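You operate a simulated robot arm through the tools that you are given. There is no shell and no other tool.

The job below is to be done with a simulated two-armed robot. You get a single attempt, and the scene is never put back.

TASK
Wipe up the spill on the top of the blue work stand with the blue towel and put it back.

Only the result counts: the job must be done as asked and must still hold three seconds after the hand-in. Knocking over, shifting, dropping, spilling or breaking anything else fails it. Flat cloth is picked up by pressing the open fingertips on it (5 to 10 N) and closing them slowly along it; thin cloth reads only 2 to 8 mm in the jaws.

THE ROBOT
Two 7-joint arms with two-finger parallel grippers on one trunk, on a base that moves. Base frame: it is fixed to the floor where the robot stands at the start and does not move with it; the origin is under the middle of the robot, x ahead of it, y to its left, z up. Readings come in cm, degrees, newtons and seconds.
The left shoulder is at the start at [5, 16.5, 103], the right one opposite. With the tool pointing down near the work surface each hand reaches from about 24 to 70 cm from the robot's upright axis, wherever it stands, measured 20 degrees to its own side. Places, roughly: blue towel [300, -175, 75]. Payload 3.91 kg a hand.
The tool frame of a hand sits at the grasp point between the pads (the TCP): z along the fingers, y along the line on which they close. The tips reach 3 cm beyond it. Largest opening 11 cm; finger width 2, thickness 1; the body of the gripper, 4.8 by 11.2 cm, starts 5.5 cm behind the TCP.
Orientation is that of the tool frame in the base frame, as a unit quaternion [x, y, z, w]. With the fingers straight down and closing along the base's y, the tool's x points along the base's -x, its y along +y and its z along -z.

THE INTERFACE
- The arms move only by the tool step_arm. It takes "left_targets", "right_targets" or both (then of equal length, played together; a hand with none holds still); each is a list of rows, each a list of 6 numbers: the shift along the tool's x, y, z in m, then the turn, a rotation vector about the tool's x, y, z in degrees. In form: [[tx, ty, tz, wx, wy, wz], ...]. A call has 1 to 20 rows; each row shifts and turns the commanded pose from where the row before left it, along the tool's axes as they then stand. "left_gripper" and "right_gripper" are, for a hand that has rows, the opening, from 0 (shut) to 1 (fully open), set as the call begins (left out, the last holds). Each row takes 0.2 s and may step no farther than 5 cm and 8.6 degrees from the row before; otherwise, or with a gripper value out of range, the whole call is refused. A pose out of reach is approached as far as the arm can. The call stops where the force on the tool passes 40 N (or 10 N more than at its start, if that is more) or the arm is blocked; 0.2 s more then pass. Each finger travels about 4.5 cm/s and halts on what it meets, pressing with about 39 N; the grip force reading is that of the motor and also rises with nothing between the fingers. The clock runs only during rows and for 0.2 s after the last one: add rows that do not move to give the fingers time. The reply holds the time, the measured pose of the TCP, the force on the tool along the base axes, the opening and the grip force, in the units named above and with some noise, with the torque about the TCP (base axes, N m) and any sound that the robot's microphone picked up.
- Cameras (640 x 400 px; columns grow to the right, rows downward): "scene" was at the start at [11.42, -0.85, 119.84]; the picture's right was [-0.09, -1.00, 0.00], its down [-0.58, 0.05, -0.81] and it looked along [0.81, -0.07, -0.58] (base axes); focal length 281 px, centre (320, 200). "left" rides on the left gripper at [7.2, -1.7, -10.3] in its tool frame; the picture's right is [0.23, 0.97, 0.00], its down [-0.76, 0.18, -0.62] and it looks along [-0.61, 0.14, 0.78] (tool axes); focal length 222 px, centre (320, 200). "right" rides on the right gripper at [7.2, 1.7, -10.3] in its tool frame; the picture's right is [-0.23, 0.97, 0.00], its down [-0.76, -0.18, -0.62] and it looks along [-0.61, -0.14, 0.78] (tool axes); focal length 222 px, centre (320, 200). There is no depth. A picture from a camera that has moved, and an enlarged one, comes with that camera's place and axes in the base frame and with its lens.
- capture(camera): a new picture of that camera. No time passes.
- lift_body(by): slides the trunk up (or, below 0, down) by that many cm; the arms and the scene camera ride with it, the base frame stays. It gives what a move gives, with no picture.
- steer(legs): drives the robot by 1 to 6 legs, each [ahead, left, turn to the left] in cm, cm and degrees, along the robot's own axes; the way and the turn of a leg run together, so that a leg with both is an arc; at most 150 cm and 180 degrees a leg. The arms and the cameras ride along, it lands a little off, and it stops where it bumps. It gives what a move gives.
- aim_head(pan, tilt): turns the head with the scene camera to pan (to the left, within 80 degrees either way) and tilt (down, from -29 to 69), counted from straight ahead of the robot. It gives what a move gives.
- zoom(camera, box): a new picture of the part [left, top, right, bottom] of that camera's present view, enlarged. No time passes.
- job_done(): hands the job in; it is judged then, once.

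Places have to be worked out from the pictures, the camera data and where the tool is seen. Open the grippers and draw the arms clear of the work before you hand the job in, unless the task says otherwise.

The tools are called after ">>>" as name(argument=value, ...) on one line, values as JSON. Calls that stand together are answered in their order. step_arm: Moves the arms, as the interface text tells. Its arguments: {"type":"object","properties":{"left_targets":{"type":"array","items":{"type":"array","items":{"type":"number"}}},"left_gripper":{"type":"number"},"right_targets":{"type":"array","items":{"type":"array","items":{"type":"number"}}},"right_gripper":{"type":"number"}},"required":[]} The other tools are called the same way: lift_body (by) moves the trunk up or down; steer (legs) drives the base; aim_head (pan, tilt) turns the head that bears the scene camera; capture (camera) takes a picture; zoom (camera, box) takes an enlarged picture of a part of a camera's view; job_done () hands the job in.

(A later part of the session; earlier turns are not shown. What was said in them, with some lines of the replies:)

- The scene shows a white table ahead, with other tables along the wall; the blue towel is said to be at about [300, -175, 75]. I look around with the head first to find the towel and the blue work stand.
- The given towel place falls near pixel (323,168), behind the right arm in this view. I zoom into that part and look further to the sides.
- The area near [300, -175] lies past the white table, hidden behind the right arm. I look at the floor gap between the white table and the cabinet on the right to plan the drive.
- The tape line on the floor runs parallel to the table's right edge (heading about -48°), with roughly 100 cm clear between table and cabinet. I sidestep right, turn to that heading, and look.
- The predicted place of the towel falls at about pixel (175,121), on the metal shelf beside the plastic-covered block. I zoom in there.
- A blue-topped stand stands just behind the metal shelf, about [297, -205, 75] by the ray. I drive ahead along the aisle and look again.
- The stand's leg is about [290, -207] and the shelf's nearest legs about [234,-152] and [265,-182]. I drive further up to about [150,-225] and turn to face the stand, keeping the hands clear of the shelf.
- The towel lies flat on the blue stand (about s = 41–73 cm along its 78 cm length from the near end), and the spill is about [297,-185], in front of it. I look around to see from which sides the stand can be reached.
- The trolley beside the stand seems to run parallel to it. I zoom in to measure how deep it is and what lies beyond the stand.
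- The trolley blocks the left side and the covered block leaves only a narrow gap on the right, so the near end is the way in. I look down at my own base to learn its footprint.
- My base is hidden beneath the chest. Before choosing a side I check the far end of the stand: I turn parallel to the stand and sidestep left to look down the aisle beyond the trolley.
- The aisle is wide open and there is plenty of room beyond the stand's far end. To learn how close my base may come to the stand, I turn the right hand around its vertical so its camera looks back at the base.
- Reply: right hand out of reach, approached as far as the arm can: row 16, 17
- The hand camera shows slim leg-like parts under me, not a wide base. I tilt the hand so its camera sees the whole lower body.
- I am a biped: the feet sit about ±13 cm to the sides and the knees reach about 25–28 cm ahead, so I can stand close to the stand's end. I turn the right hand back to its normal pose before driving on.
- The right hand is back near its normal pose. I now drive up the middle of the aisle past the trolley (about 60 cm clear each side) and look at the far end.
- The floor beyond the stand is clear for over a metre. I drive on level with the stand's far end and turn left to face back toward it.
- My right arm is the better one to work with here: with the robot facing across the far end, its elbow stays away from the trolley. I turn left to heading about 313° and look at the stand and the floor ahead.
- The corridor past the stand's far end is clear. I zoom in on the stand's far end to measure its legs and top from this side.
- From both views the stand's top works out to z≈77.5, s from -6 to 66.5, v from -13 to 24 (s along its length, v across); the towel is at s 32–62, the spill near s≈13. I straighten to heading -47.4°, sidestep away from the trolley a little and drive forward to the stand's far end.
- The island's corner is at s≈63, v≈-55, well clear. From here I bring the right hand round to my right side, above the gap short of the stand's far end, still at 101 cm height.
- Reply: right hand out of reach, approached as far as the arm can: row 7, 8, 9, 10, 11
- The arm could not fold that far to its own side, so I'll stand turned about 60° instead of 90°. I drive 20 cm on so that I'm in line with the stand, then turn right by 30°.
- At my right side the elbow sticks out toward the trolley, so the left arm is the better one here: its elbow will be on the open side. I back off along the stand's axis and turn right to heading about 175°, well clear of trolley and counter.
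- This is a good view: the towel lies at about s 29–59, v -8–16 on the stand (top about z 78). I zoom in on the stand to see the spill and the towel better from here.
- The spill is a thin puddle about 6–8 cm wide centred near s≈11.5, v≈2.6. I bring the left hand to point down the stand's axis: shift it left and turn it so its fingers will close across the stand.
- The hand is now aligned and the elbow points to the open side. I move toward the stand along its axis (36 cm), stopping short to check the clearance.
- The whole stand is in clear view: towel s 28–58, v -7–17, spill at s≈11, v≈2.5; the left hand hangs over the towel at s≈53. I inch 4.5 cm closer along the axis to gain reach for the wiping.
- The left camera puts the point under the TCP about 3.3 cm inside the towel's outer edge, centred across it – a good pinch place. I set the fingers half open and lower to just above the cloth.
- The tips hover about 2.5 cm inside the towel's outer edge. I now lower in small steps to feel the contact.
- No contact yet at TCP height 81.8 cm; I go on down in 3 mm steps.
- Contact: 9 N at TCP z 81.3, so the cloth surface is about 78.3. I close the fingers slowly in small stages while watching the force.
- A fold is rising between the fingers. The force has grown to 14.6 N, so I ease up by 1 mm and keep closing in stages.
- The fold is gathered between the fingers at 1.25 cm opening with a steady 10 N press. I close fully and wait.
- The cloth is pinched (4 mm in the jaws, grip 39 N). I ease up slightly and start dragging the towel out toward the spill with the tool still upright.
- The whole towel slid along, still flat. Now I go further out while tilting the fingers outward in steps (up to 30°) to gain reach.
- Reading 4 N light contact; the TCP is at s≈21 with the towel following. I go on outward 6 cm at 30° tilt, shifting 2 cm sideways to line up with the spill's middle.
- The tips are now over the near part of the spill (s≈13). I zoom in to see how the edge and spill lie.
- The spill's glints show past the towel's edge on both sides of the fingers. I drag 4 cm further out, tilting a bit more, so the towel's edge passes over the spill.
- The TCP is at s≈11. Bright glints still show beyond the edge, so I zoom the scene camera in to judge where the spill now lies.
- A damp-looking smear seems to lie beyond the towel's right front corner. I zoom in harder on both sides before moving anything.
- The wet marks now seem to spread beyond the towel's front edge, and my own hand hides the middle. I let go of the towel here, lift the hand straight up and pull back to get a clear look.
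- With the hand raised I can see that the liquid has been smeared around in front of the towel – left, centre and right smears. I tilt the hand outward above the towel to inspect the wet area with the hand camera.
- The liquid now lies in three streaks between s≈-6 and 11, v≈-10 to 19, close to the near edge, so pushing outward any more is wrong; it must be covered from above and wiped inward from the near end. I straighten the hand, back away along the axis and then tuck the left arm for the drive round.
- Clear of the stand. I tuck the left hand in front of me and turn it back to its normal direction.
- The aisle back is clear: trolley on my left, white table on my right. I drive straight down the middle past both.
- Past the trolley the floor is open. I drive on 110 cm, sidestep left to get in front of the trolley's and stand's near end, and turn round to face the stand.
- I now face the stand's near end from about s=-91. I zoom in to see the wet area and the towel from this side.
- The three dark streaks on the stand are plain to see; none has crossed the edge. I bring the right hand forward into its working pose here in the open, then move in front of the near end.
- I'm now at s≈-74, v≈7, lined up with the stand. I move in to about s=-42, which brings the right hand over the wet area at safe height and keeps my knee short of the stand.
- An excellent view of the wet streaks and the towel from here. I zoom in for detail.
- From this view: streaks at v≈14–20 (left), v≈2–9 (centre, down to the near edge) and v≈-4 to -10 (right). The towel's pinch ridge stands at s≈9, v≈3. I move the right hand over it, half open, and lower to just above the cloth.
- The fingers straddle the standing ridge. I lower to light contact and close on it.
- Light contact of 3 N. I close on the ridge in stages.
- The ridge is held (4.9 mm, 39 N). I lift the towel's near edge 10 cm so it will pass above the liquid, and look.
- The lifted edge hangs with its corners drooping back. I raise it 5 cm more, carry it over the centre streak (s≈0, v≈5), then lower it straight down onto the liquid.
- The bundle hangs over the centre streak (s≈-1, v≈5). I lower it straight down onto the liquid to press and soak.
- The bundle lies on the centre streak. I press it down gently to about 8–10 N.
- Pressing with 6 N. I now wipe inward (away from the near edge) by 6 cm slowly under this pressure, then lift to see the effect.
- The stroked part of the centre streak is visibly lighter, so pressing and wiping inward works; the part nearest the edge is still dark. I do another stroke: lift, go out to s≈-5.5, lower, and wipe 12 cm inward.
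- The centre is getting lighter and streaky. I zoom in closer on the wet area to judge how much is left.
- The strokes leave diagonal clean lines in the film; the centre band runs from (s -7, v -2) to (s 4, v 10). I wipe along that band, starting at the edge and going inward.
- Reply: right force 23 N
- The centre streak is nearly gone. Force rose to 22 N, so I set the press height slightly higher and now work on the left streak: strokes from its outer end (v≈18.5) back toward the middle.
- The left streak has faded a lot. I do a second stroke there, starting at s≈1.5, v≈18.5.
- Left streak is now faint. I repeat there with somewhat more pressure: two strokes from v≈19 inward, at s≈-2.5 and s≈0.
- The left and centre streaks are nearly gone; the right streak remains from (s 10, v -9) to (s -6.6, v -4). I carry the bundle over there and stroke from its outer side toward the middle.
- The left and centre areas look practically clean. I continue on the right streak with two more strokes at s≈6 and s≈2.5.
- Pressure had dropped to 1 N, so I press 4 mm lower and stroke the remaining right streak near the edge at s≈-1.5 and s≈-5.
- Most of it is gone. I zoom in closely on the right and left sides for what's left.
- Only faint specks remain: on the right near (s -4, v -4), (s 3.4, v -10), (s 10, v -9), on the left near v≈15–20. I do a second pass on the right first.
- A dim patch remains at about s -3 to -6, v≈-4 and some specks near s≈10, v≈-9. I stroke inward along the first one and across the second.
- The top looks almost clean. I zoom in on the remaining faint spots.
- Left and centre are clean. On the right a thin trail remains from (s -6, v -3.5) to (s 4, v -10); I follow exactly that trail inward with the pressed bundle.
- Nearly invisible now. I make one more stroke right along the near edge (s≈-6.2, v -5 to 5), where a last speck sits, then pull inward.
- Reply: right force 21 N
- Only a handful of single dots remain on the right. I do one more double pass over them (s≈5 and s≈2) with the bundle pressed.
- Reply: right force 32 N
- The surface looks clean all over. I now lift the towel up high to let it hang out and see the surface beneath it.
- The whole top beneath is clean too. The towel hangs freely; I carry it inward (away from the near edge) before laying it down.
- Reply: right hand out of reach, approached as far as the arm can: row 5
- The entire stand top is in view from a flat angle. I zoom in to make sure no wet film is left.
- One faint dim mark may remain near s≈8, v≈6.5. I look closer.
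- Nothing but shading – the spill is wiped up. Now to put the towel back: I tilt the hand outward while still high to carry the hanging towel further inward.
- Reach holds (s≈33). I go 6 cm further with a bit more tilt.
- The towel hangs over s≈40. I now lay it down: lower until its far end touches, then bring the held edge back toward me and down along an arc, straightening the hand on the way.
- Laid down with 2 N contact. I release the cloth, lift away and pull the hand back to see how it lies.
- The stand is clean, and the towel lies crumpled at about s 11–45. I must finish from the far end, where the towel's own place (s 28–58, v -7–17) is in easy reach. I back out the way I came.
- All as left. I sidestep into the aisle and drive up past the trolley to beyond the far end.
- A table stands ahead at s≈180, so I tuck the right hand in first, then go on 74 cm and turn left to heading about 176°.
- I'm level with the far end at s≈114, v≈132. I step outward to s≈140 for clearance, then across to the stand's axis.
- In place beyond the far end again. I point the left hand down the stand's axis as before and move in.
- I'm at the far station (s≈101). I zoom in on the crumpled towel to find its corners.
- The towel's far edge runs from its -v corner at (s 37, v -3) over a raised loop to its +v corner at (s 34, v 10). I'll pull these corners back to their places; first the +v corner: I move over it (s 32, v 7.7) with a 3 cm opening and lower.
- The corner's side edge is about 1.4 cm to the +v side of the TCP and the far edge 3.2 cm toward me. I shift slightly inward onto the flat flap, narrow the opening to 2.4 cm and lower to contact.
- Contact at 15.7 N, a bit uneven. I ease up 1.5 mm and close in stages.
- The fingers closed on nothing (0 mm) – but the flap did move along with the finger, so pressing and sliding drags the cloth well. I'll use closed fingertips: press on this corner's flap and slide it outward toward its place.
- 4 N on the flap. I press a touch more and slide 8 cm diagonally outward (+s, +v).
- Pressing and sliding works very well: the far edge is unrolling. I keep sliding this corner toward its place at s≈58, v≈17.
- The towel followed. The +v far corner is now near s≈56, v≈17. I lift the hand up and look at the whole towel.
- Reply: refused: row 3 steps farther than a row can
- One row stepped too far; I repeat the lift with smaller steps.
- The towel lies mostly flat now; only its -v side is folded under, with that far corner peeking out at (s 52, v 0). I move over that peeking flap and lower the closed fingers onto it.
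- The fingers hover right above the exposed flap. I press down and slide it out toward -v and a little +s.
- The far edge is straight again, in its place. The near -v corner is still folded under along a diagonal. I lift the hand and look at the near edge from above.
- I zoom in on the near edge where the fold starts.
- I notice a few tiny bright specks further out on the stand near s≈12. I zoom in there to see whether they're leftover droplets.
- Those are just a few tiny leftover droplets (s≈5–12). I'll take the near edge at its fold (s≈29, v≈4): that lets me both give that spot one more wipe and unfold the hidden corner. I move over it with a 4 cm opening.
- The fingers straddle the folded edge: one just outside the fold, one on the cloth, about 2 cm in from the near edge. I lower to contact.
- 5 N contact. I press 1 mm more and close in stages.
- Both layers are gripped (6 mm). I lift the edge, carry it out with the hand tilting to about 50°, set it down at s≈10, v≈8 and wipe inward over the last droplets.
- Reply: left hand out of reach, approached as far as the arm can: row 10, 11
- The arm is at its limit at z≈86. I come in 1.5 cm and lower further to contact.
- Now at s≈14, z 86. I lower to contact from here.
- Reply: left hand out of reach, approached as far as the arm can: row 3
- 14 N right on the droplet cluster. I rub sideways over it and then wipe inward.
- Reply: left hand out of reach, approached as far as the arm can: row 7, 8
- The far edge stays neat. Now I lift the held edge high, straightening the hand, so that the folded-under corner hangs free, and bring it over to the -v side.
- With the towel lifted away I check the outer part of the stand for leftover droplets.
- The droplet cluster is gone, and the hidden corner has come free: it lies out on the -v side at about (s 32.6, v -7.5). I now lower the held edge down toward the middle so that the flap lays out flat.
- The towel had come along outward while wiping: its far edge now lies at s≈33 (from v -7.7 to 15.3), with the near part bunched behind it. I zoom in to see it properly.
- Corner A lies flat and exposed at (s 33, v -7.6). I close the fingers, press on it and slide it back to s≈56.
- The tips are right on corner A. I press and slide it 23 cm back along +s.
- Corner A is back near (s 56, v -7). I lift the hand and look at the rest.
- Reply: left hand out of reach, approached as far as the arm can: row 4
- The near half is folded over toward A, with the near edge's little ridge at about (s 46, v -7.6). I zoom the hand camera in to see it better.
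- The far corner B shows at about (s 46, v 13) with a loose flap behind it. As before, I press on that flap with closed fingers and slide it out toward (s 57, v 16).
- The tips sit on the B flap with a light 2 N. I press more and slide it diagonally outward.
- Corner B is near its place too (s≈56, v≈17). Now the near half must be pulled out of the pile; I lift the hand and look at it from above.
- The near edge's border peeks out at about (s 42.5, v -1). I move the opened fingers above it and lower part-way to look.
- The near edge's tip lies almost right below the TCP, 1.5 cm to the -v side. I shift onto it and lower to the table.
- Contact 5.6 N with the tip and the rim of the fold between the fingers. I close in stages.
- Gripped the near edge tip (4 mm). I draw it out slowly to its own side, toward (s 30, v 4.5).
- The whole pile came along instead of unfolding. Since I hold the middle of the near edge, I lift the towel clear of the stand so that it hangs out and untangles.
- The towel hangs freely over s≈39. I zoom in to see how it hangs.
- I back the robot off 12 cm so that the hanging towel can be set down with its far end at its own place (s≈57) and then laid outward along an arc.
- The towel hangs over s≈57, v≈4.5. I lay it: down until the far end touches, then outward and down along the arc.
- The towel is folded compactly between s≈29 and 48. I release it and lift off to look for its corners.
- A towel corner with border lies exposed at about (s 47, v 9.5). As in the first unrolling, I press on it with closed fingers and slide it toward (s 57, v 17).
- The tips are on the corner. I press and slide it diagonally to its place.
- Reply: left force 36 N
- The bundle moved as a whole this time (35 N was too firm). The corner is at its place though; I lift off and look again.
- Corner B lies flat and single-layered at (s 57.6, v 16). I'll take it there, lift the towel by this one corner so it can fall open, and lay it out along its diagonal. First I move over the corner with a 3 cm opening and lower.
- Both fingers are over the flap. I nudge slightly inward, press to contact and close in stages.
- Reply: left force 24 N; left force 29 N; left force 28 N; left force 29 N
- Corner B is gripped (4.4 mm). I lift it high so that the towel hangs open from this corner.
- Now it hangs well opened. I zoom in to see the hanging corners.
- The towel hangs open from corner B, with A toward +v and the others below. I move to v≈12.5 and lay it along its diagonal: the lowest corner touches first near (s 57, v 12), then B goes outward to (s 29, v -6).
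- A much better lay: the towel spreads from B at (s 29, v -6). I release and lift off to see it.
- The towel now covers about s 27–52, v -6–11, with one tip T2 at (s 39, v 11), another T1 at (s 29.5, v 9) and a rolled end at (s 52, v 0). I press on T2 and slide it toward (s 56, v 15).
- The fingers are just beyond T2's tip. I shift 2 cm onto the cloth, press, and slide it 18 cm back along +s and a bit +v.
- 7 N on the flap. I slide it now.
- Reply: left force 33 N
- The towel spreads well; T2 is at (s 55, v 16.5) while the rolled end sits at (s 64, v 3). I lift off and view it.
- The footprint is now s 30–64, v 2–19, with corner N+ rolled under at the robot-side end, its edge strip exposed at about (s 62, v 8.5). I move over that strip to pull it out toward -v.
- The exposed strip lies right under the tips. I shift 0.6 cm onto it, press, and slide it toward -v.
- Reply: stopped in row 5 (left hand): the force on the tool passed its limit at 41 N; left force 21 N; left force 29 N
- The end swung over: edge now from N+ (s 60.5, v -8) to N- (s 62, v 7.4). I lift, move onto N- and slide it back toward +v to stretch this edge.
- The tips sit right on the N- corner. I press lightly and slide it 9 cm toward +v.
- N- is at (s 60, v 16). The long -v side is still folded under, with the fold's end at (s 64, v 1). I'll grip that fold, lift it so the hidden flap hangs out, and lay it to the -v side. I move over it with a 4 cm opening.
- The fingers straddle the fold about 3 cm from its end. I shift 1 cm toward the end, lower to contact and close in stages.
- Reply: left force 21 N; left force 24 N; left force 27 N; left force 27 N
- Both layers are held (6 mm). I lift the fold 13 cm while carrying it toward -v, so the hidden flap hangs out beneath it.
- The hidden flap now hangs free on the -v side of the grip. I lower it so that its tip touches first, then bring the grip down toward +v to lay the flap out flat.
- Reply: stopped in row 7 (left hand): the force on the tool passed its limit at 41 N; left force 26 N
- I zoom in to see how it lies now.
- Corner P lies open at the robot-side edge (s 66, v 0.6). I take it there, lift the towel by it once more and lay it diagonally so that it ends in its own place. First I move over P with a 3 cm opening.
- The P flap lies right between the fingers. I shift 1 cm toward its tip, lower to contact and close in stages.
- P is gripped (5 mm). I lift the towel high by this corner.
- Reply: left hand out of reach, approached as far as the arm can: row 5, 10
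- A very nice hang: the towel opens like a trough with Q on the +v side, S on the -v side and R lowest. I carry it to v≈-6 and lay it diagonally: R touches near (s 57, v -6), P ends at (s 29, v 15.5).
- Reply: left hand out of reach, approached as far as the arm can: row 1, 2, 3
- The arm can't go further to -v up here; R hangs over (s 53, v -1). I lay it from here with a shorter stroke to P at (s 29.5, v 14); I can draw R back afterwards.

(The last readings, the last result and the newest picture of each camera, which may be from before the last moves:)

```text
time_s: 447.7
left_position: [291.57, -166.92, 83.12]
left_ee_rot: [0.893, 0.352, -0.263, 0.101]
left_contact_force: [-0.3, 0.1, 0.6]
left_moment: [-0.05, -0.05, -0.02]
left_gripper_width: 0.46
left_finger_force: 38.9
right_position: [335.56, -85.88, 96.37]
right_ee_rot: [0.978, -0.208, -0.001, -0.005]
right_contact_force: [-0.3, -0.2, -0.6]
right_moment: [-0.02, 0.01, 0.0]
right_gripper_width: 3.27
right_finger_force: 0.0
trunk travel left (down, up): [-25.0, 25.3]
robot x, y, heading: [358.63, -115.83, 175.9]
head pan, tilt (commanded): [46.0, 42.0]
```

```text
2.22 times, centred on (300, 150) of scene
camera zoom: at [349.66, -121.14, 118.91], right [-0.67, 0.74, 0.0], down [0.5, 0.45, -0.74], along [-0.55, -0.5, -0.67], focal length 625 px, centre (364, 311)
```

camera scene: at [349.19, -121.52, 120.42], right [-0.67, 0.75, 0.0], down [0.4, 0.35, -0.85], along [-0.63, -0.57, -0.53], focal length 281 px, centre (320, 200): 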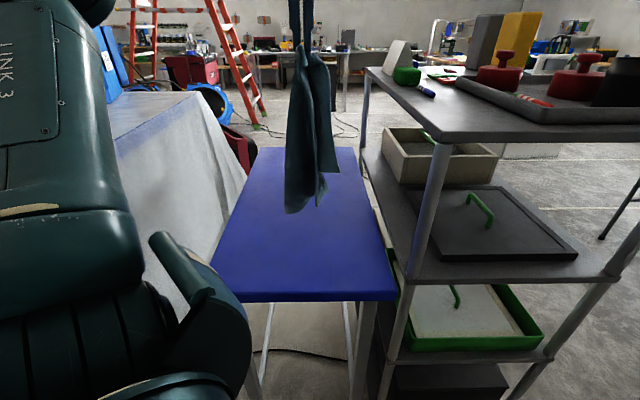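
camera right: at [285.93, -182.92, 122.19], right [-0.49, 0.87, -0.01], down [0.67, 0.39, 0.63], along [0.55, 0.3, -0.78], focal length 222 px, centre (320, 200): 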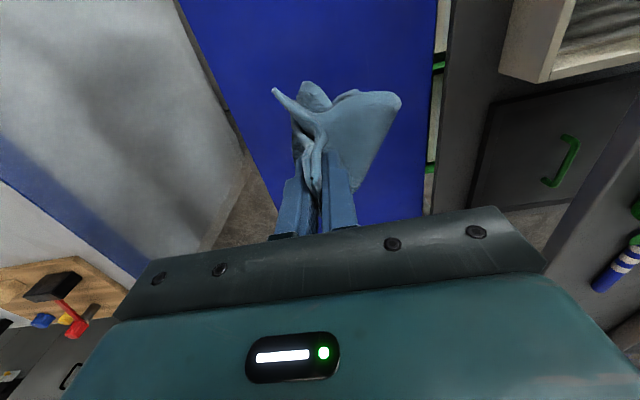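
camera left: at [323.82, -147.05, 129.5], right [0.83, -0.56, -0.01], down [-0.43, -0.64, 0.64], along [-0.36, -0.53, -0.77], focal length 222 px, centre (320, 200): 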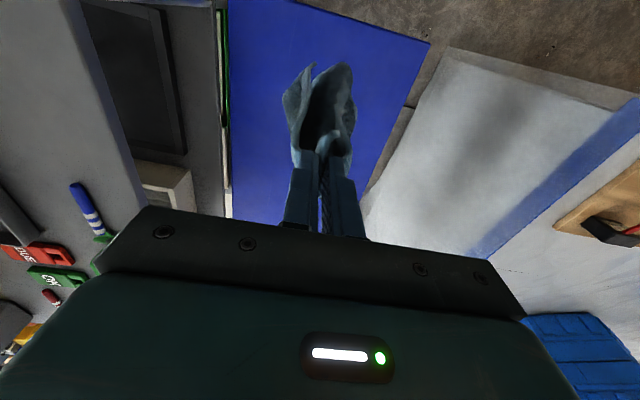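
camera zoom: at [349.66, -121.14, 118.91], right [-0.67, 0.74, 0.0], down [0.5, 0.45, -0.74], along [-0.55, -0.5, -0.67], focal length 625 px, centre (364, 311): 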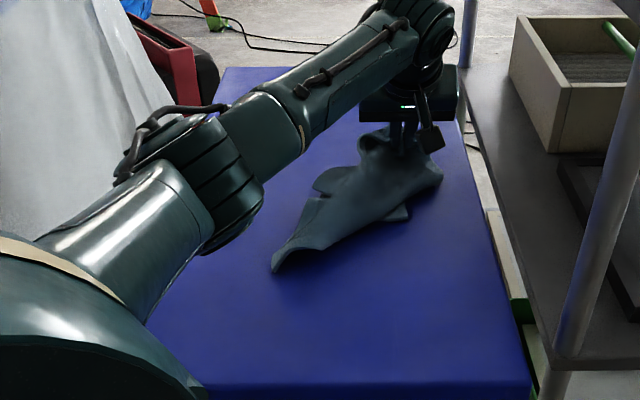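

Laid along the diagonal. I release, lift off and look.

>>> step_arm(left_targets=[[0, 0, 0, 0, 0, 0], [0, 0, 0, 0, 0, 0], [-0.0052, 0, -0.0085, 0, 0, 0], [-0.0156, 0, -0.0256, 0, 0, 0], [-0.0156, 0, -0.0256, 0, 0, 0], [-0.0156, 0, -0.0256, 0, 0, 0], [0.0, 0.02, -0.03, 0, 8, 0], [0.01, 0.03, -0.02, 0, 8, 0], [0.01, 0.03, -0.01, 0, 8, 0], [0.01, 0.03, 0, 0, 7.5, 0], [0, 0, 0, 0, 0, 0]], left_gripper=0.3)

>>> zoom(camera="scene", box=[250, 90, 390, 200])

>>> zoom(camera="left", box=[100, 0, 420, 200])

```text
time_s: 450.1
left_position: [303.64, -171.3, 97.6]
left_ee_rot: [0.931, 0.365, -0.009, 0.001]
left_contact_force: [0.1, 0.4, -0.5]
left_moment: [-0.01, 0.0, -0.03]
left_gripper_width: 3.31
left_finger_force: 0.0
right_position: [335.66, -85.96, 96.29]
right_ee_rot: [0.978, -0.209, -0.001, -0.006]
right_contact_force: [-1.0, 0.8, 0.2]
right_moment: [0.02, 0.0, -0.01]
right_gripper_width: 3.29
right_finger_force: 0.0
trunk travel left (down, up): [-25.0, 25.3]
robot x, y, heading: [359.19, -115.86, 175.8]
head pan, tilt (commanded): [46.0, 42.0]
```

```text
3.64 times, centred on (320, 145) of scene
camera zoom: at [349.66, -121.13, 118.9], right [-0.67, 0.74, 0.0], down [0.5, 0.45, -0.74], along [-0.55, -0.5, -0.67], focal length 1022 px, centre (320, 400)
```

zoom: 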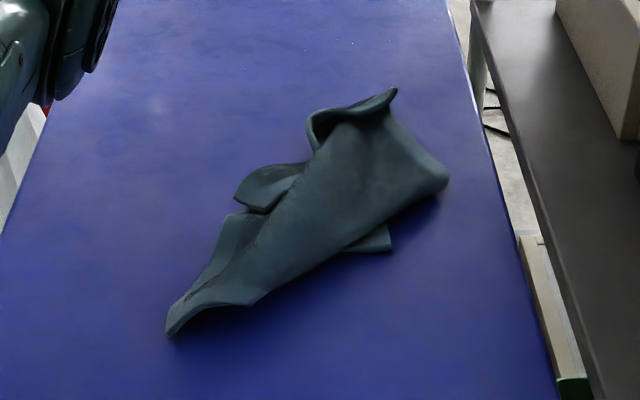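

```text
2.00 times, centred on (260, 100) of left
camera zoom: at [308.04, -165.01, 107.81], right [0.83, -0.56, -0.01], down [-0.43, -0.64, 0.64], along [-0.36, -0.52, -0.77], focal length 444 px, centre (440, 400)
```

zoom: 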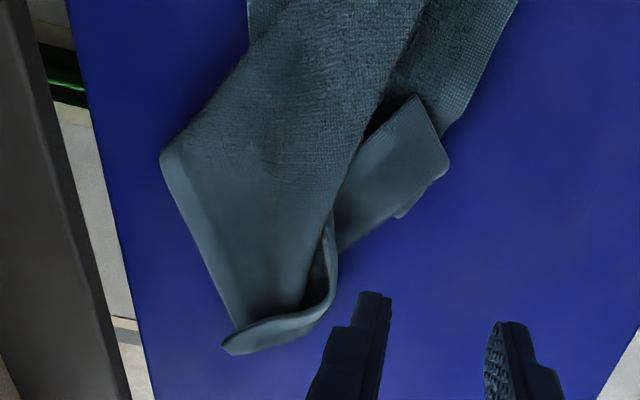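

Both side flaps lie partly under the diagonal strip, with their tips exposed: S at (s 36, v 3), Q at (s 41, v 14), R at (s 51, v -0.6). I draw S out first toward (s 29, v -6) by pressing lightly on its tip.

>>> step_arm(left_targets=[[0.017, -0.013, 0, 0, 0, 0], [0, 0, 0.045, 0, 0, 0], [0, 0, 0.045, 0, 0, 0], [0, 0, 0.045, 0, 0, 0], [0, 0, 0.02, 0, 0, 0], [0, 0, 0.006, 0, 0, 0], [0, 0, 0, 0, 0, 0]], left_gripper=0.0)

>>> capture(camera="left")

```text
time_s: 451.7
left_position: [303.58, -169.18, 81.86]
left_ee_rot: [0.93, 0.367, -0.014, 0.002]
left_contact_force: [-0.9, -1.5, 14.6]
left_moment: [-0.13, 0.15, 0.03]
left_gripper_width: 0.01
left_finger_force: 37.9
right_position: [335.68, -85.89, 96.49]
right_ee_rot: [0.978, -0.208, -0.001, -0.005]
right_contact_force: [-1.0, -0.1, -0.5]
right_moment: [-0.03, -0.03, -0.01]
right_gripper_width: 3.3
right_finger_force: 0.1
trunk travel left (down, up): [-25.0, 25.3]
robot x, y, heading: [359.11, -115.8, 176.0]
head pan, tilt (commanded): [46.0, 42.0]
```

```text
taken
camera left: at [307.97, -162.77, 91.98], right [0.83, -0.56, -0.01], down [-0.42, -0.64, 0.64], along [-0.37, -0.53, -0.77], focal length 222 px, centre (320, 200)
```

left: 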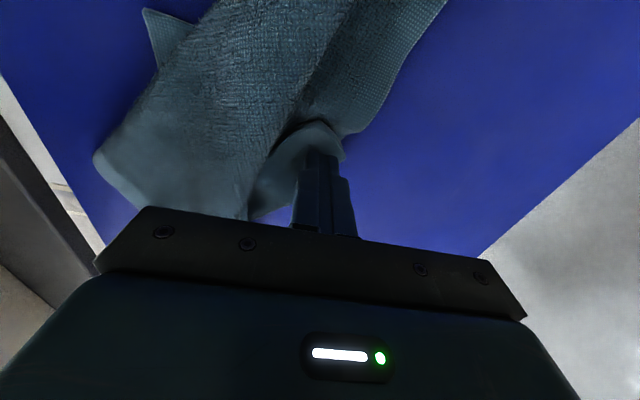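

Firm contact on S. I slide it out toward -v and -s.

>>> step_arm(left_targets=[[0, 0, -0.001, 0, 0, 0], [-0.005, 0.008, 0, 0, 0, 0], [-0.007, 0.01, 0, 0, 0, 0], [-0.007, 0.01, 0, 0, 0, 0], [-0.007, 0.01, 0, 0, 0, 0], [-0.007, 0.01, 0, 0, 0, 0], [-0.007, 0.01, 0, 0, 0, 0], [-0.007, 0.01, 0, 0, 0, 0], [-0.007, 0.01, 0, 0, 0, 0], [-0.007, 0.01, 0, 0, 0, 0], [0, 0, 0, 0, 0, 0]], left_gripper=0.0)

>>> capture(camera="left")

>>> zoom(camera="scene", box=[210, 80, 400, 220])

```text
time_s: 454.1
left_position: [306.31, -178.89, 82.16]
left_ee_rot: [0.93, 0.366, -0.01, 0.002]
left_contact_force: [-0.4, 0.3, 2.0]
left_moment: [0.03, 0.06, -0.02]
left_gripper_width: 0.0
left_finger_force: 37.6
left hand out of reach, approached as far as the arm can: row 9, 10
right_position: [335.56, -85.94, 96.45]
right_ee_rot: [0.978, -0.209, -0.002, -0.005]
right_contact_force: [-0.3, -0.4, -0.1]
right_moment: [-0.04, 0.02, 0.0]
right_gripper_width: 3.27
right_finger_force: 0.0
trunk travel left (down, up): [-25.0, 25.3]
robot x, y, heading: [358.8, -115.72, 176.0]
head pan, tilt (commanded): [46.0, 42.0]
```

```text
taken
camera left: at [310.68, -172.5, 92.32], right [0.83, -0.56, -0.01], down [-0.43, -0.64, 0.64], along [-0.36, -0.53, -0.77], focal length 222 px, centre (320, 200)
```

left: 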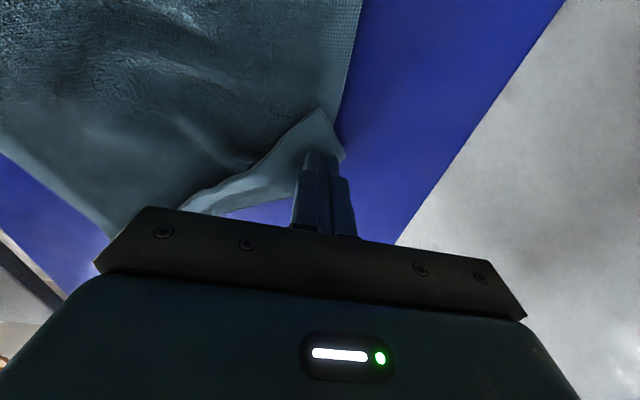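

```text
2.86 times, centred on (305, 150) of scene
camera zoom: at [349.68, -121.11, 118.9], right [-0.67, 0.74, 0.0], down [0.5, 0.45, -0.74], along [-0.55, -0.5, -0.67], focal length 803 px, centre (363, 343)
```

zoom: 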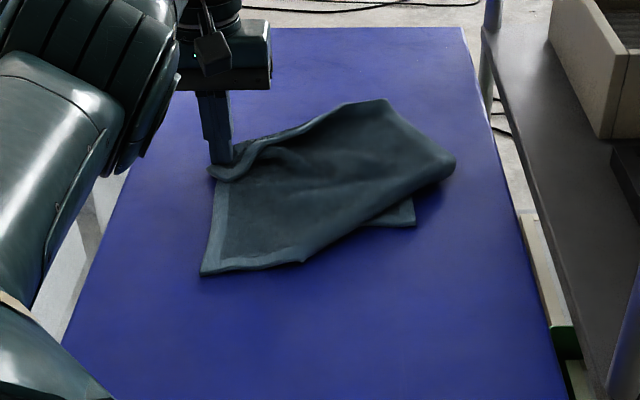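

Excellent – S slid out and the towel spread nearly flat. Only corner Q is still tucked under at the +v/robot side, its tip exposed at (s 41, v 13.8). I lift, move onto that tip and press.

>>> step_arm(left_targets=[[0, 0, -0.04, 0, 0, 0], [0, 0, -0.03, 0, 0, 0], [0.022, -0.044, 0, 0, 0, 0], [0.022, -0.044, 0, 0, 0, 0], [0.022, -0.044, 0, 0, 0, 0], [0.022, -0.043, 0, 0, 0, 0], [0, 0, 0.04, 0, 0, 0], [0, 0, 0.015, 0, 0, 0], [0, 0, 0, 0, 0, 0]], left_gripper=0.0)

>>> capture(camera="left")

>>> zoom(camera="scene", box=[250, 90, 390, 200])

```text
time_s: 456.1
left_position: [300.79, -159.92, 83.65]
left_ee_rot: [0.931, 0.365, -0.011, 0.001]
left_contact_force: [0.7, 0.5, 0.5]
left_moment: [0.03, 0.05, -0.01]
left_gripper_width: 0.01
left_finger_force: 37.9
right_position: [335.48, -86.08, 96.46]
right_ee_rot: [0.978, -0.208, -0.002, -0.006]
right_contact_force: [-0.2, -0.2, 0.0]
right_moment: [0.0, -0.01, -0.01]
right_gripper_width: 3.29
right_finger_force: 0.1
trunk travel left (down, up): [-25.0, 25.3]
robot x, y, heading: [358.89, -115.66, 175.7]
head pan, tilt (commanded): [46.0, 42.0]
```

```text
taken
camera left: at [305.05, -153.68, 93.8], right [0.83, -0.56, -0.01], down [-0.43, -0.64, 0.64], along [-0.36, -0.52, -0.77], focal length 222 px, centre (320, 200)
```

left: 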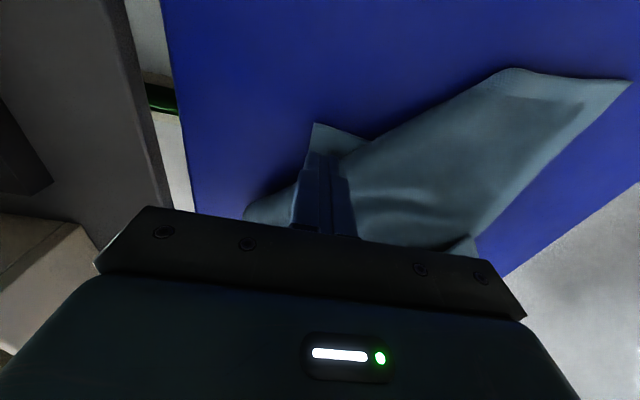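

```text
3.64 times, centred on (320, 145) of scene
camera zoom: at [349.66, -121.13, 118.91], right [-0.67, 0.74, 0.0], down [0.5, 0.45, -0.74], along [-0.55, -0.5, -0.67], focal length 1022 px, centre (320, 400)
```

zoom: 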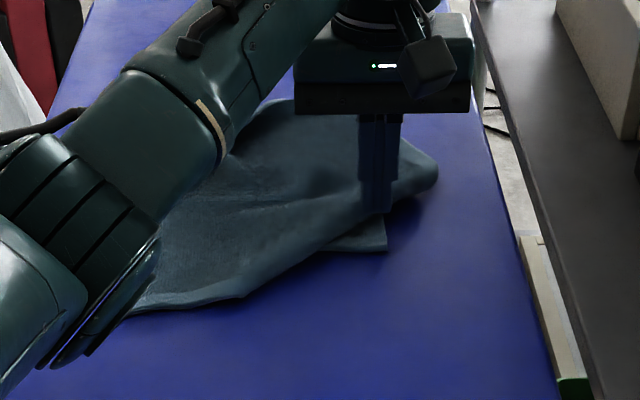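

Q's tip is right in front of the fingers. I nudge 0.4 cm toward it, press, and slide Q out along +s.

>>> step_arm(left_targets=[[0.005, -0.001, 0.01, 0, 0, 0], [0, 0, 0.01, 0, 0, 0], [0, 0, 0.003, 0, 0, 0], [0, 0, 0, 0, 0, 0]], left_gripper=0.0)

```text
time_s: 457.1
left_position: [301.02, -159.5, 81.4]
left_ee_rot: [0.93, 0.366, -0.013, 0.002]
left_contact_force: [-1.0, 2.0, 3.4]
left_moment: [0.03, -0.03, 0.03]
left_gripper_width: 0.0
left_finger_force: 37.6
right_position: [335.63, -85.97, 96.43]
right_ee_rot: [0.978, -0.208, -0.001, -0.005]
right_contact_force: [-0.2, -0.7, 1.0]
right_moment: [0.01, -0.03, -0.01]
right_gripper_width: 3.28
right_finger_force: 0.0
trunk travel left (down, up): [-25.0, 25.3]
robot x, y, heading: [359.03, -115.67, 175.7]
head pan, tilt (commanded): [46.0, 42.0]
```

3.4 N; I add a little and slide.

>>> step_arm(left_targets=[[0, 0, 0.0015, 0, 0, 0], [0.008, -0.002, 0, 0, 0, 0], [0.012, -0.002, 0, 0, 0, 0], [0.012, -0.002, 0, 0, 0, 0], [0.012, -0.002, 0, 0, 0, 0], [0.012, -0.002, 0, 0, 0, 0], [0.012, -0.002, 0, 0, 0, 0], [0.012, -0.002, 0, 0, 0, 0], [0.012, -0.002, 0, 0, 0, 0], [0.012, -0.002, 0, 0, 0, 0], [0.012, -0.002, 0, 0, 0, 0], [0.012, -0.002, 0, 0, 0, 0], [0.012, -0.002, 0, 0, 0, 0], [0, 0, 0, 0, 0, 0]], left_gripper=0.0)

>>> capture(camera="left")

>>> zoom(camera="scene", box=[210, 80, 400, 230])

```text
time_s: 460.1
left_position: [309.58, -148.15, 81.17]
left_ee_rot: [0.93, 0.367, -0.014, 0.0]
left_contact_force: [-5.4, -5.8, 30.2]
left_moment: [-0.17, 0.08, -0.03]
left_gripper_width: 0.02
left_finger_force: 37.5
right_position: [335.62, -85.93, 96.45]
right_ee_rot: [0.978, -0.207, -0.002, -0.004]
right_contact_force: [0.3, -0.2, -0.6]
right_moment: [0.01, -0.02, -0.01]
right_gripper_width: 3.28
right_finger_force: 0.0
trunk travel left (down, up): [-25.0, 25.3]
robot x, y, heading: [359.11, -115.78, 175.9]
head pan, tilt (commanded): [46.0, 42.0]
```

```text
taken
camera left: at [314.08, -141.86, 91.4], right [0.83, -0.56, -0.02], down [-0.42, -0.64, 0.64], along [-0.37, -0.53, -0.77], focal length 222 px, centre (320, 200)
```

left: 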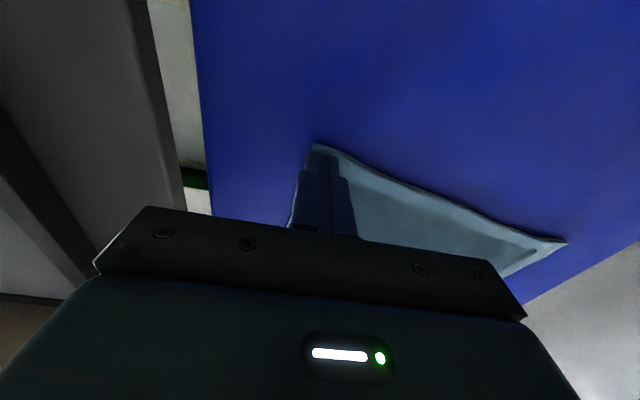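

```text
2.67 times, centred on (305, 155) of scene
camera zoom: at [349.85, -121.03, 118.94], right [-0.67, 0.74, 0.0], down [0.5, 0.45, -0.74], along [-0.55, -0.5, -0.67], focal length 750 px, centre (360, 320)
```

zoom: 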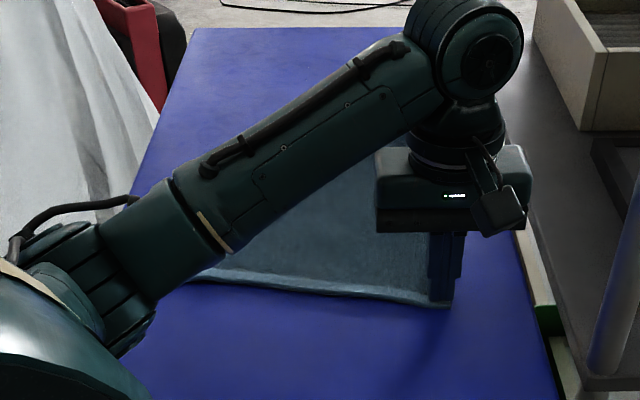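

The edge R–Q is straight now. I lift straight up and look at the whole towel.

>>> step_arm(left_targets=[[0, 0, -0.03, 0, 0, 0], [0, 0, -0.04, 0, 0, 0], [0, 0, -0.04, 0, 0, 0], [0, 0.04, -0.02, 0, 0, 0], [-0.03, 0.04, 0, 0, 0, 0], [-0.04, 0.03, 0, 0, 0, 0], [-0.045, 0, 0, 0, 0, 0], [-0.045, 0, 0, 0, 0, 0], [0, 0, 0, 0, 0, 0]], left_gripper=0.0)

>>> zoom(camera="scene", box=[210, 80, 400, 230])

>>> capture(camera="scene")

```text
time_s: 462.1
left_position: [305.82, -167.06, 94.39]
left_ee_rot: [0.931, 0.366, -0.011, 0.001]
left_contact_force: [-0.6, -0.2, -0.5]
left_moment: [0.01, 0.0, 0.0]
left_gripper_width: 0.0
left_finger_force: 37.9
right_position: [335.6, -85.97, 96.39]
right_ee_rot: [0.978, -0.207, -0.001, -0.005]
right_contact_force: [-0.1, 0.5, 1.0]
right_moment: [-0.01, -0.01, -0.02]
right_gripper_width: 3.31
right_finger_force: 0.0
trunk travel left (down, up): [-25.0, 25.3]
robot x, y, heading: [359.05, -115.74, 175.9]
head pan, tilt (commanded): [46.0, 42.0]
```

```text
2.67 times, centred on (305, 155) of scene
camera zoom: at [349.66, -121.14, 118.91], right [-0.67, 0.74, 0.0], down [0.5, 0.45, -0.74], along [-0.55, -0.5, -0.67], focal length 750 px, centre (360, 320)
```

zoom: 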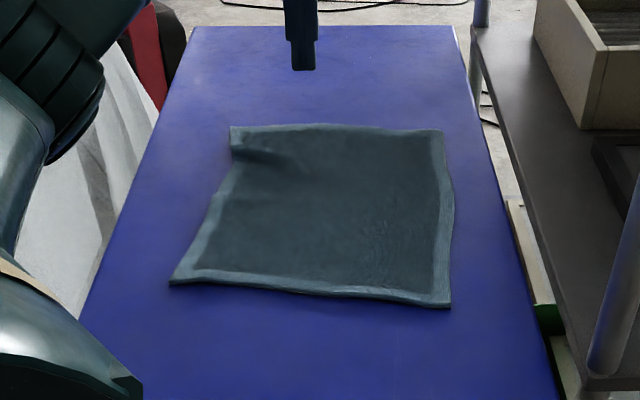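

```text
taken
camera scene: at [349.66, -121.14, 118.91], right [-0.67, 0.74, 0.0], down [0.5, 0.45, -0.74], along [-0.55, -0.5, -0.67], focal length 281 px, centre (320, 200)
```

scene: 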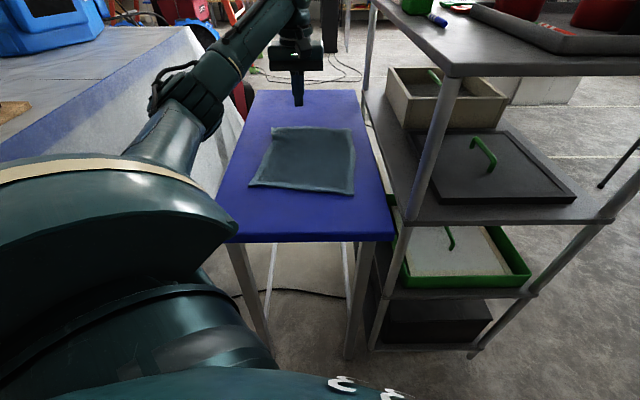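

The towel is flat again, its shape as at the start. It lies about 3–5 cm short of its old place (corner R at s 52.6, Q at 55.4; originally about 58). I press on R's corner to slide it 5 cm back.

>>> step_arm(left_targets=[[0.0293, 0.0245, 0, 0, 0, 0], [0.0293, 0.0245, 0, 0, 0, 0], [0.0293, 0.0245, 0, 0, 0, 0], [0.0293, 0.0245, 0, 0, 0, 0], [0, 0, 0.045, 0, 0, 0], [0, 0, 0.045, 0, 0, 0], [0, 0, 0.035, 0, 0, 0], [0, 0, 0.005, 0, 0, 0], [0, 0, 0, 0, 0, 0]], left_gripper=0.0)

>>> capture(camera="left")

```text
time_s: 464.1
left_position: [320.57, -166.52, 81.31]
left_ee_rot: [0.93, 0.367, -0.017, 0.004]
left_contact_force: [0.7, -4.8, 34.3]
left_moment: [-0.14, -0.16, -0.04]
left_gripper_width: 0.0
left_finger_force: 38.1
right_position: [335.74, -85.82, 96.29]
right_ee_rot: [0.978, -0.208, -0.002, -0.004]
right_contact_force: [0.6, 0.7, -0.1]
right_moment: [0.0, -0.03, 0.02]
right_gripper_width: 3.34
right_finger_force: 0.1
trunk travel left (down, up): [-25.0, 25.3]
robot x, y, heading: [359.31, -115.56, 175.9]
head pan, tilt (commanded): [46.0, 42.0]
```

```text
taken
camera left: at [325.03, -160.16, 91.36], right [0.83, -0.56, -0.01], down [-0.42, -0.64, 0.65], along [-0.37, -0.53, -0.76], focal length 222 px, centre (320, 200)
```

left: 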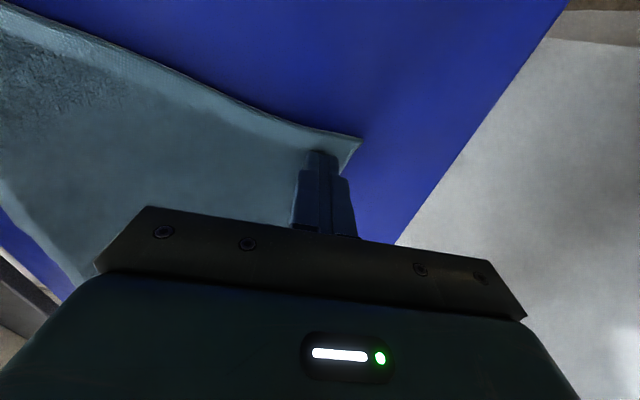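

Too firm at 34 N; I ease up 2 mm and slide R back 5.5 cm along +s.

>>> step_arm(left_targets=[[0, 0, -0.002, 0, 0, 0], [0.006, 0, 0, 0, 0, 0], [0.01, 0, 0, 0, 0, 0], [0.01, 0, 0, 0, 0, 0], [0.01, 0, 0, 0, 0, 0], [0.01, 0, 0, 0, 0, 0], [0.009, 0, 0, 0, 0, 0], [0, 0, 0, 0, 0, 0]], left_gripper=0.0)

>>> step_arm(left_targets=[[0, 0, -0.03, 0, 0, 0], [0, 0, -0.04, 0, 0, 0], [0, 0, -0.03, 0, 0, 0], [0, -0.04, 0, 0, 0, 0], [-0.04, -0.02, 0, 0, 0, 0], [-0.045, 0, 0, 0, 0, 0], [-0.045, 0, 0, 0, 0, 0], [-0.04, 0, 0, 0, 0, 0], [0, 0, 0, 0, 0, 0]], left_gripper=0.0)

>>> zoom(camera="scene", box=[210, 80, 400, 230])

```text
time_s: 465.9
left_position: [324.49, -162.73, 81.23]
left_ee_rot: [0.931, 0.366, -0.014, 0.002]
left_contact_force: [-5.8, -4.9, 31.1]
left_moment: [-0.14, 0.08, 0.0]
left_gripper_width: 0.0
left_finger_force: 37.4
right_position: [335.72, -85.78, 96.5]
right_ee_rot: [0.978, -0.208, -0.002, -0.004]
right_contact_force: [0.6, 0.3, 0.4]
right_moment: [0.0, 0.04, 0.01]
right_gripper_width: 3.31
right_finger_force: 0.1
trunk travel left (down, up): [-25.0, 25.3]
robot x, y, heading: [359.05, -115.89, 176.2]
head pan, tilt (commanded): [46.0, 42.0]
```

```text
time_s: 467.9
left_position: [307.86, -169.49, 91.53]
left_ee_rot: [0.931, 0.365, -0.011, 0.002]
left_contact_force: [-0.5, -0.5, 0.8]
left_moment: [-0.01, -0.02, 0.02]
left_gripper_width: 0.02
left_finger_force: 37.8
right_position: [335.54, -86.02, 96.34]
right_ee_rot: [0.978, -0.207, -0.001, -0.006]
right_contact_force: [-0.5, -1.0, -0.4]
right_moment: [-0.01, -0.04, 0.02]
right_gripper_width: 3.3
right_finger_force: 0.1
trunk travel left (down, up): [-25.0, 25.3]
robot x, y, heading: [359.17, -115.84, 175.9]
head pan, tilt (commanded): [46.0, 42.0]
```

```text
2.67 times, centred on (305, 155) of scene
camera zoom: at [349.66, -121.14, 118.91], right [-0.67, 0.74, 0.0], down [0.5, 0.45, -0.74], along [-0.55, -0.5, -0.67], focal length 750 px, centre (360, 320)
```

zoom: 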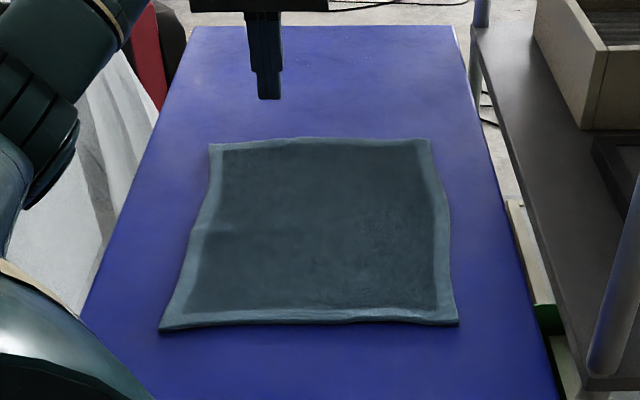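

The towel now lies exactly on its old place: corners (58.5,-6.9), (57.6,17), (28.7,-7.1), (27.8,16.9) against the original (58.5,-6.3), (57.9,17.6), (28.2,-7.7), (27.8,15.9). I check the outer part of the stand once more for liquid.

>>> zoom(camera="scene", box=[265, 86, 385, 136])

>>> zoom(camera="scene", box=[285, 88, 345, 118])

>>> capture(camera="left")

```text
5.33 times, centred on (325, 111) of scene
camera zoom: at [349.66, -121.14, 118.91], right [-0.67, 0.74, 0.0], down [0.5, 0.45, -0.74], along [-0.55, -0.5, -0.67], focal length 1499 px, centre (293, 675)
```

zoom: 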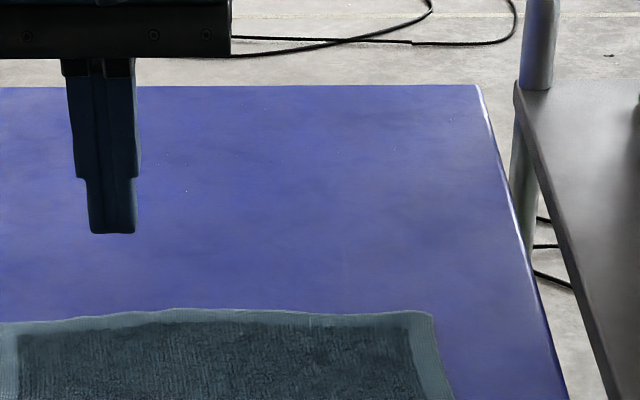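

```text
10.67 times, centred on (315, 103) of scene
camera zoom: at [349.66, -121.14, 118.91], right [-0.67, 0.74, 0.0], down [0.5, 0.45, -0.74], along [-0.55, -0.5, -0.67], focal length 2998 px, centre (373, 1235)
```

zoom: 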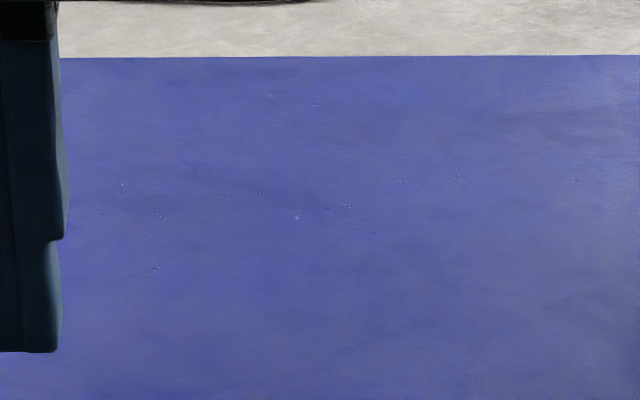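

```text
taken
camera left: at [312.27, -163.3, 101.78], right [0.83, -0.56, -0.01], down [-0.43, -0.64, 0.64], along [-0.36, -0.53, -0.77], focal length 222 px, centre (320, 200)
```

left: 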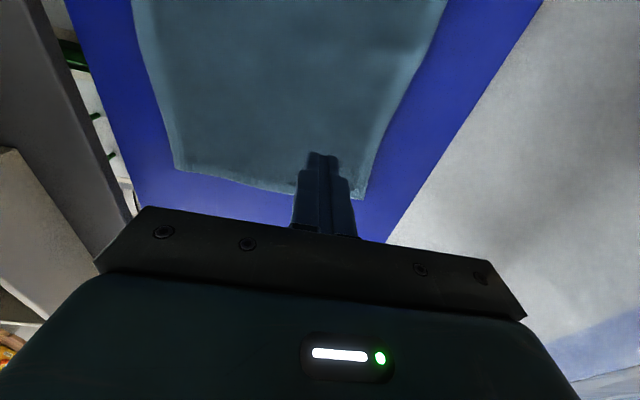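

Only a couple of dozen pin-prick specks are visible at 10× zoom – well under a percent of the spill – and the towel lies flat on its place. I open the grippers, raise the left hand and back the robot away from the stand.

>>> step_arm(left_targets=[[0, 0, -0.04, 0, 0, 0], [0, 0, -0.04, 0, 0, 0], [0, 0, -0.04, 0, 0, 0], [0, 0, 0, 0, 0, 0], [0, 0, 0, 0, 0, 0], [0, 0, 0, 0, 0, 0]], right_targets=[[0, 0, 0, 0, 0, 0], [0, 0, 0, 0, 0, 0], [0, 0, 0, 0, 0, 0], [0, 0, 0, 0, 0, 0], [0, 0, 0, 0, 0, 0], [0, 0, 0, 0, 0, 0]], left_gripper=1.0, right_gripper=1.0)

>>> steer(legs=[[-22, -23, 0]])

>>> aim_head(pan=46, tilt=30)

>>> capture(camera="scene")

```text
time_s: 469.3
left_position: [308.38, -169.51, 102.76]
left_ee_rot: [0.931, 0.365, -0.011, 0.001]
left_contact_force: [0.7, 0.0, 0.1]
left_moment: [0.02, 0.04, -0.01]
left_gripper_width: 10.99
left_finger_force: 0.2
right_position: [335.5, -86.04, 96.29]
right_ee_rot: [0.978, -0.207, -0.001, -0.006]
right_contact_force: [0.2, 0.0, -0.2]
right_moment: [-0.01, 0.02, 0.02]
right_gripper_width: 11.0
right_finger_force: 0.0
trunk travel left (down, up): [-25.0, 25.3]
robot x, y, heading: [359.02, -115.93, 176.0]
head pan, tilt (commanded): [46.0, 42.0]
```

```text
time_s: 471.9
left_position: [331.42, -148.3, 102.78]
left_ee_rot: [0.931, 0.365, -0.011, 0.002]
left_contact_force: [0.7, -0.7, 0.7]
left_moment: [0.01, 0.0, 0.02]
left_gripper_width: 11.01
left_finger_force: 0.1
right_position: [358.72, -64.92, 96.32]
right_ee_rot: [0.978, -0.209, -0.002, -0.005]
right_contact_force: [-0.2, -0.4, 1.1]
right_moment: [-0.01, 0.0, -0.02]
right_gripper_width: 11.04
right_finger_force: 0.1
trunk travel left (down, up): [-25.0, 25.3]
robot x, y, heading: [382.11, -94.85, 175.8]
head pan, tilt (commanded): [46.0, 42.0]
```

```text
time_s: 472.7
left_position: [331.29, -148.36, 102.82]
left_ee_rot: [0.931, 0.365, -0.01, 0.002]
left_contact_force: [-0.6, -0.1, 0.8]
left_moment: [-0.02, -0.03, -0.01]
left_gripper_width: 10.98
left_finger_force: 0.0
right_position: [358.76, -64.86, 96.34]
right_ee_rot: [0.978, -0.208, -0.001, -0.006]
right_contact_force: [-0.5, -0.3, 0.0]
right_moment: [-0.01, 0.01, 0.03]
right_gripper_width: 11.01
right_finger_force: 0.0
trunk travel left (down, up): [-25.0, 25.3]
robot x, y, heading: [382.06, -95.02, 175.8]
head pan, tilt (commanded): [46.0, 30.0]
```

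```text
taken
camera scene: at [372.22, -100.52, 120.73], right [-0.67, 0.75, 0.0], down [0.37, 0.33, -0.87], along [-0.65, -0.58, -0.5], focal length 281 px, centre (320, 200)
```

scene: 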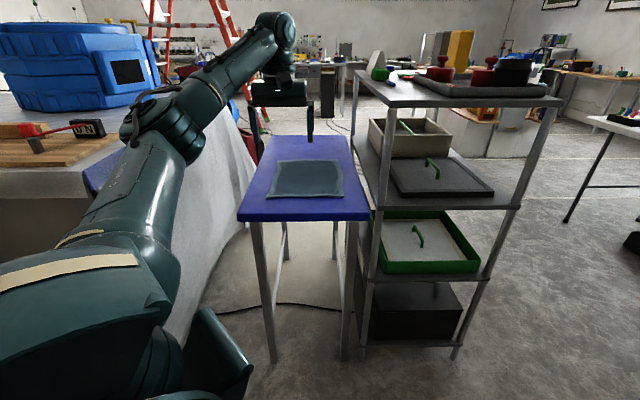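

The arm is nearly clear; I draw the left hand further back and take a last look at the stand.

>>> step_arm(left_targets=[[0.04, 0, -0.01, 0, 0, 0], [0.04, 0, -0.01, 0, 0, 0], [0.04, 0, 0, 0, 0, 0], [0.04, 0, 0, 0, 0, 0], [0, 0, 0, 0, 0, 0]])

>>> zoom(camera="scene", box=[220, 120, 390, 235])

```text
time_s: 473.9
left_position: [343.16, -137.42, 104.52]
left_ee_rot: [0.931, 0.365, -0.01, 0.001]
left_contact_force: [0.6, -0.3, 0.6]
left_moment: [0.01, -0.01, -0.01]
left_gripper_width: 11.0
left_finger_force: 0.0
right_position: [358.71, -64.79, 96.47]
right_ee_rot: [0.978, -0.209, -0.002, -0.006]
right_contact_force: [-0.8, -0.6, -0.4]
right_moment: [0.01, -0.02, 0.01]
right_gripper_width: 11.02
right_finger_force: 0.0
trunk travel left (down, up): [-25.0, 25.3]
robot x, y, heading: [382.12, -94.89, 175.5]
head pan, tilt (commanded): [46.0, 30.0]
```

```text
3.48 times, centred on (305, 178) of scene
camera zoom: at [372.22, -100.52, 120.73], right [-0.67, 0.75, 0.0], down [0.37, 0.33, -0.87], along [-0.65, -0.58, -0.5], focal length 978 px, centre (372, 278)
```

zoom: 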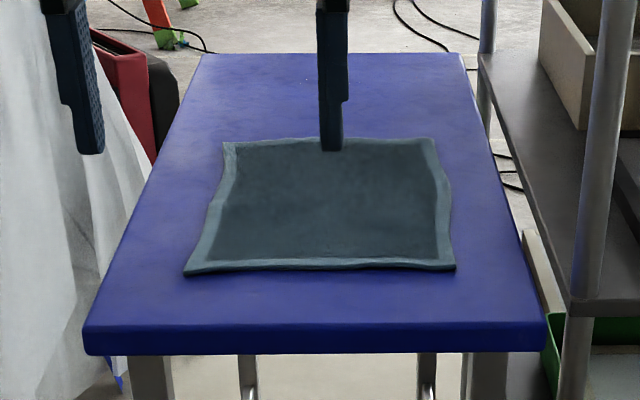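

The towel lies flat on its original place, the stand top is clean, both grippers are open, and the arms are clear of the work. I hand the job in.

>>> job_done()

```text
The job is handed in.
```

The spill on the blue work stand is wiped up and the blue towel is back where it was. A couple of dozen pin-prick specks remain, visible only at about 10× zoom; by my estimate they are under one percent of the spill.

- **Spill:** My first drag from the far end smeared it toward the near edge of the stand. I drove round and wiped it inward from there with the towel pressed down; none went over the edge.
- **Towel:** It lies flat, with each corner within about a centimetre of its original position as measured from the camera.
- **Surroundings:** No bumps were reported during any of the drives. Two presses on the towel tripped the 40 N force stop; I saw nothing shift. Both grippers are open and the arms are clear of the stand.
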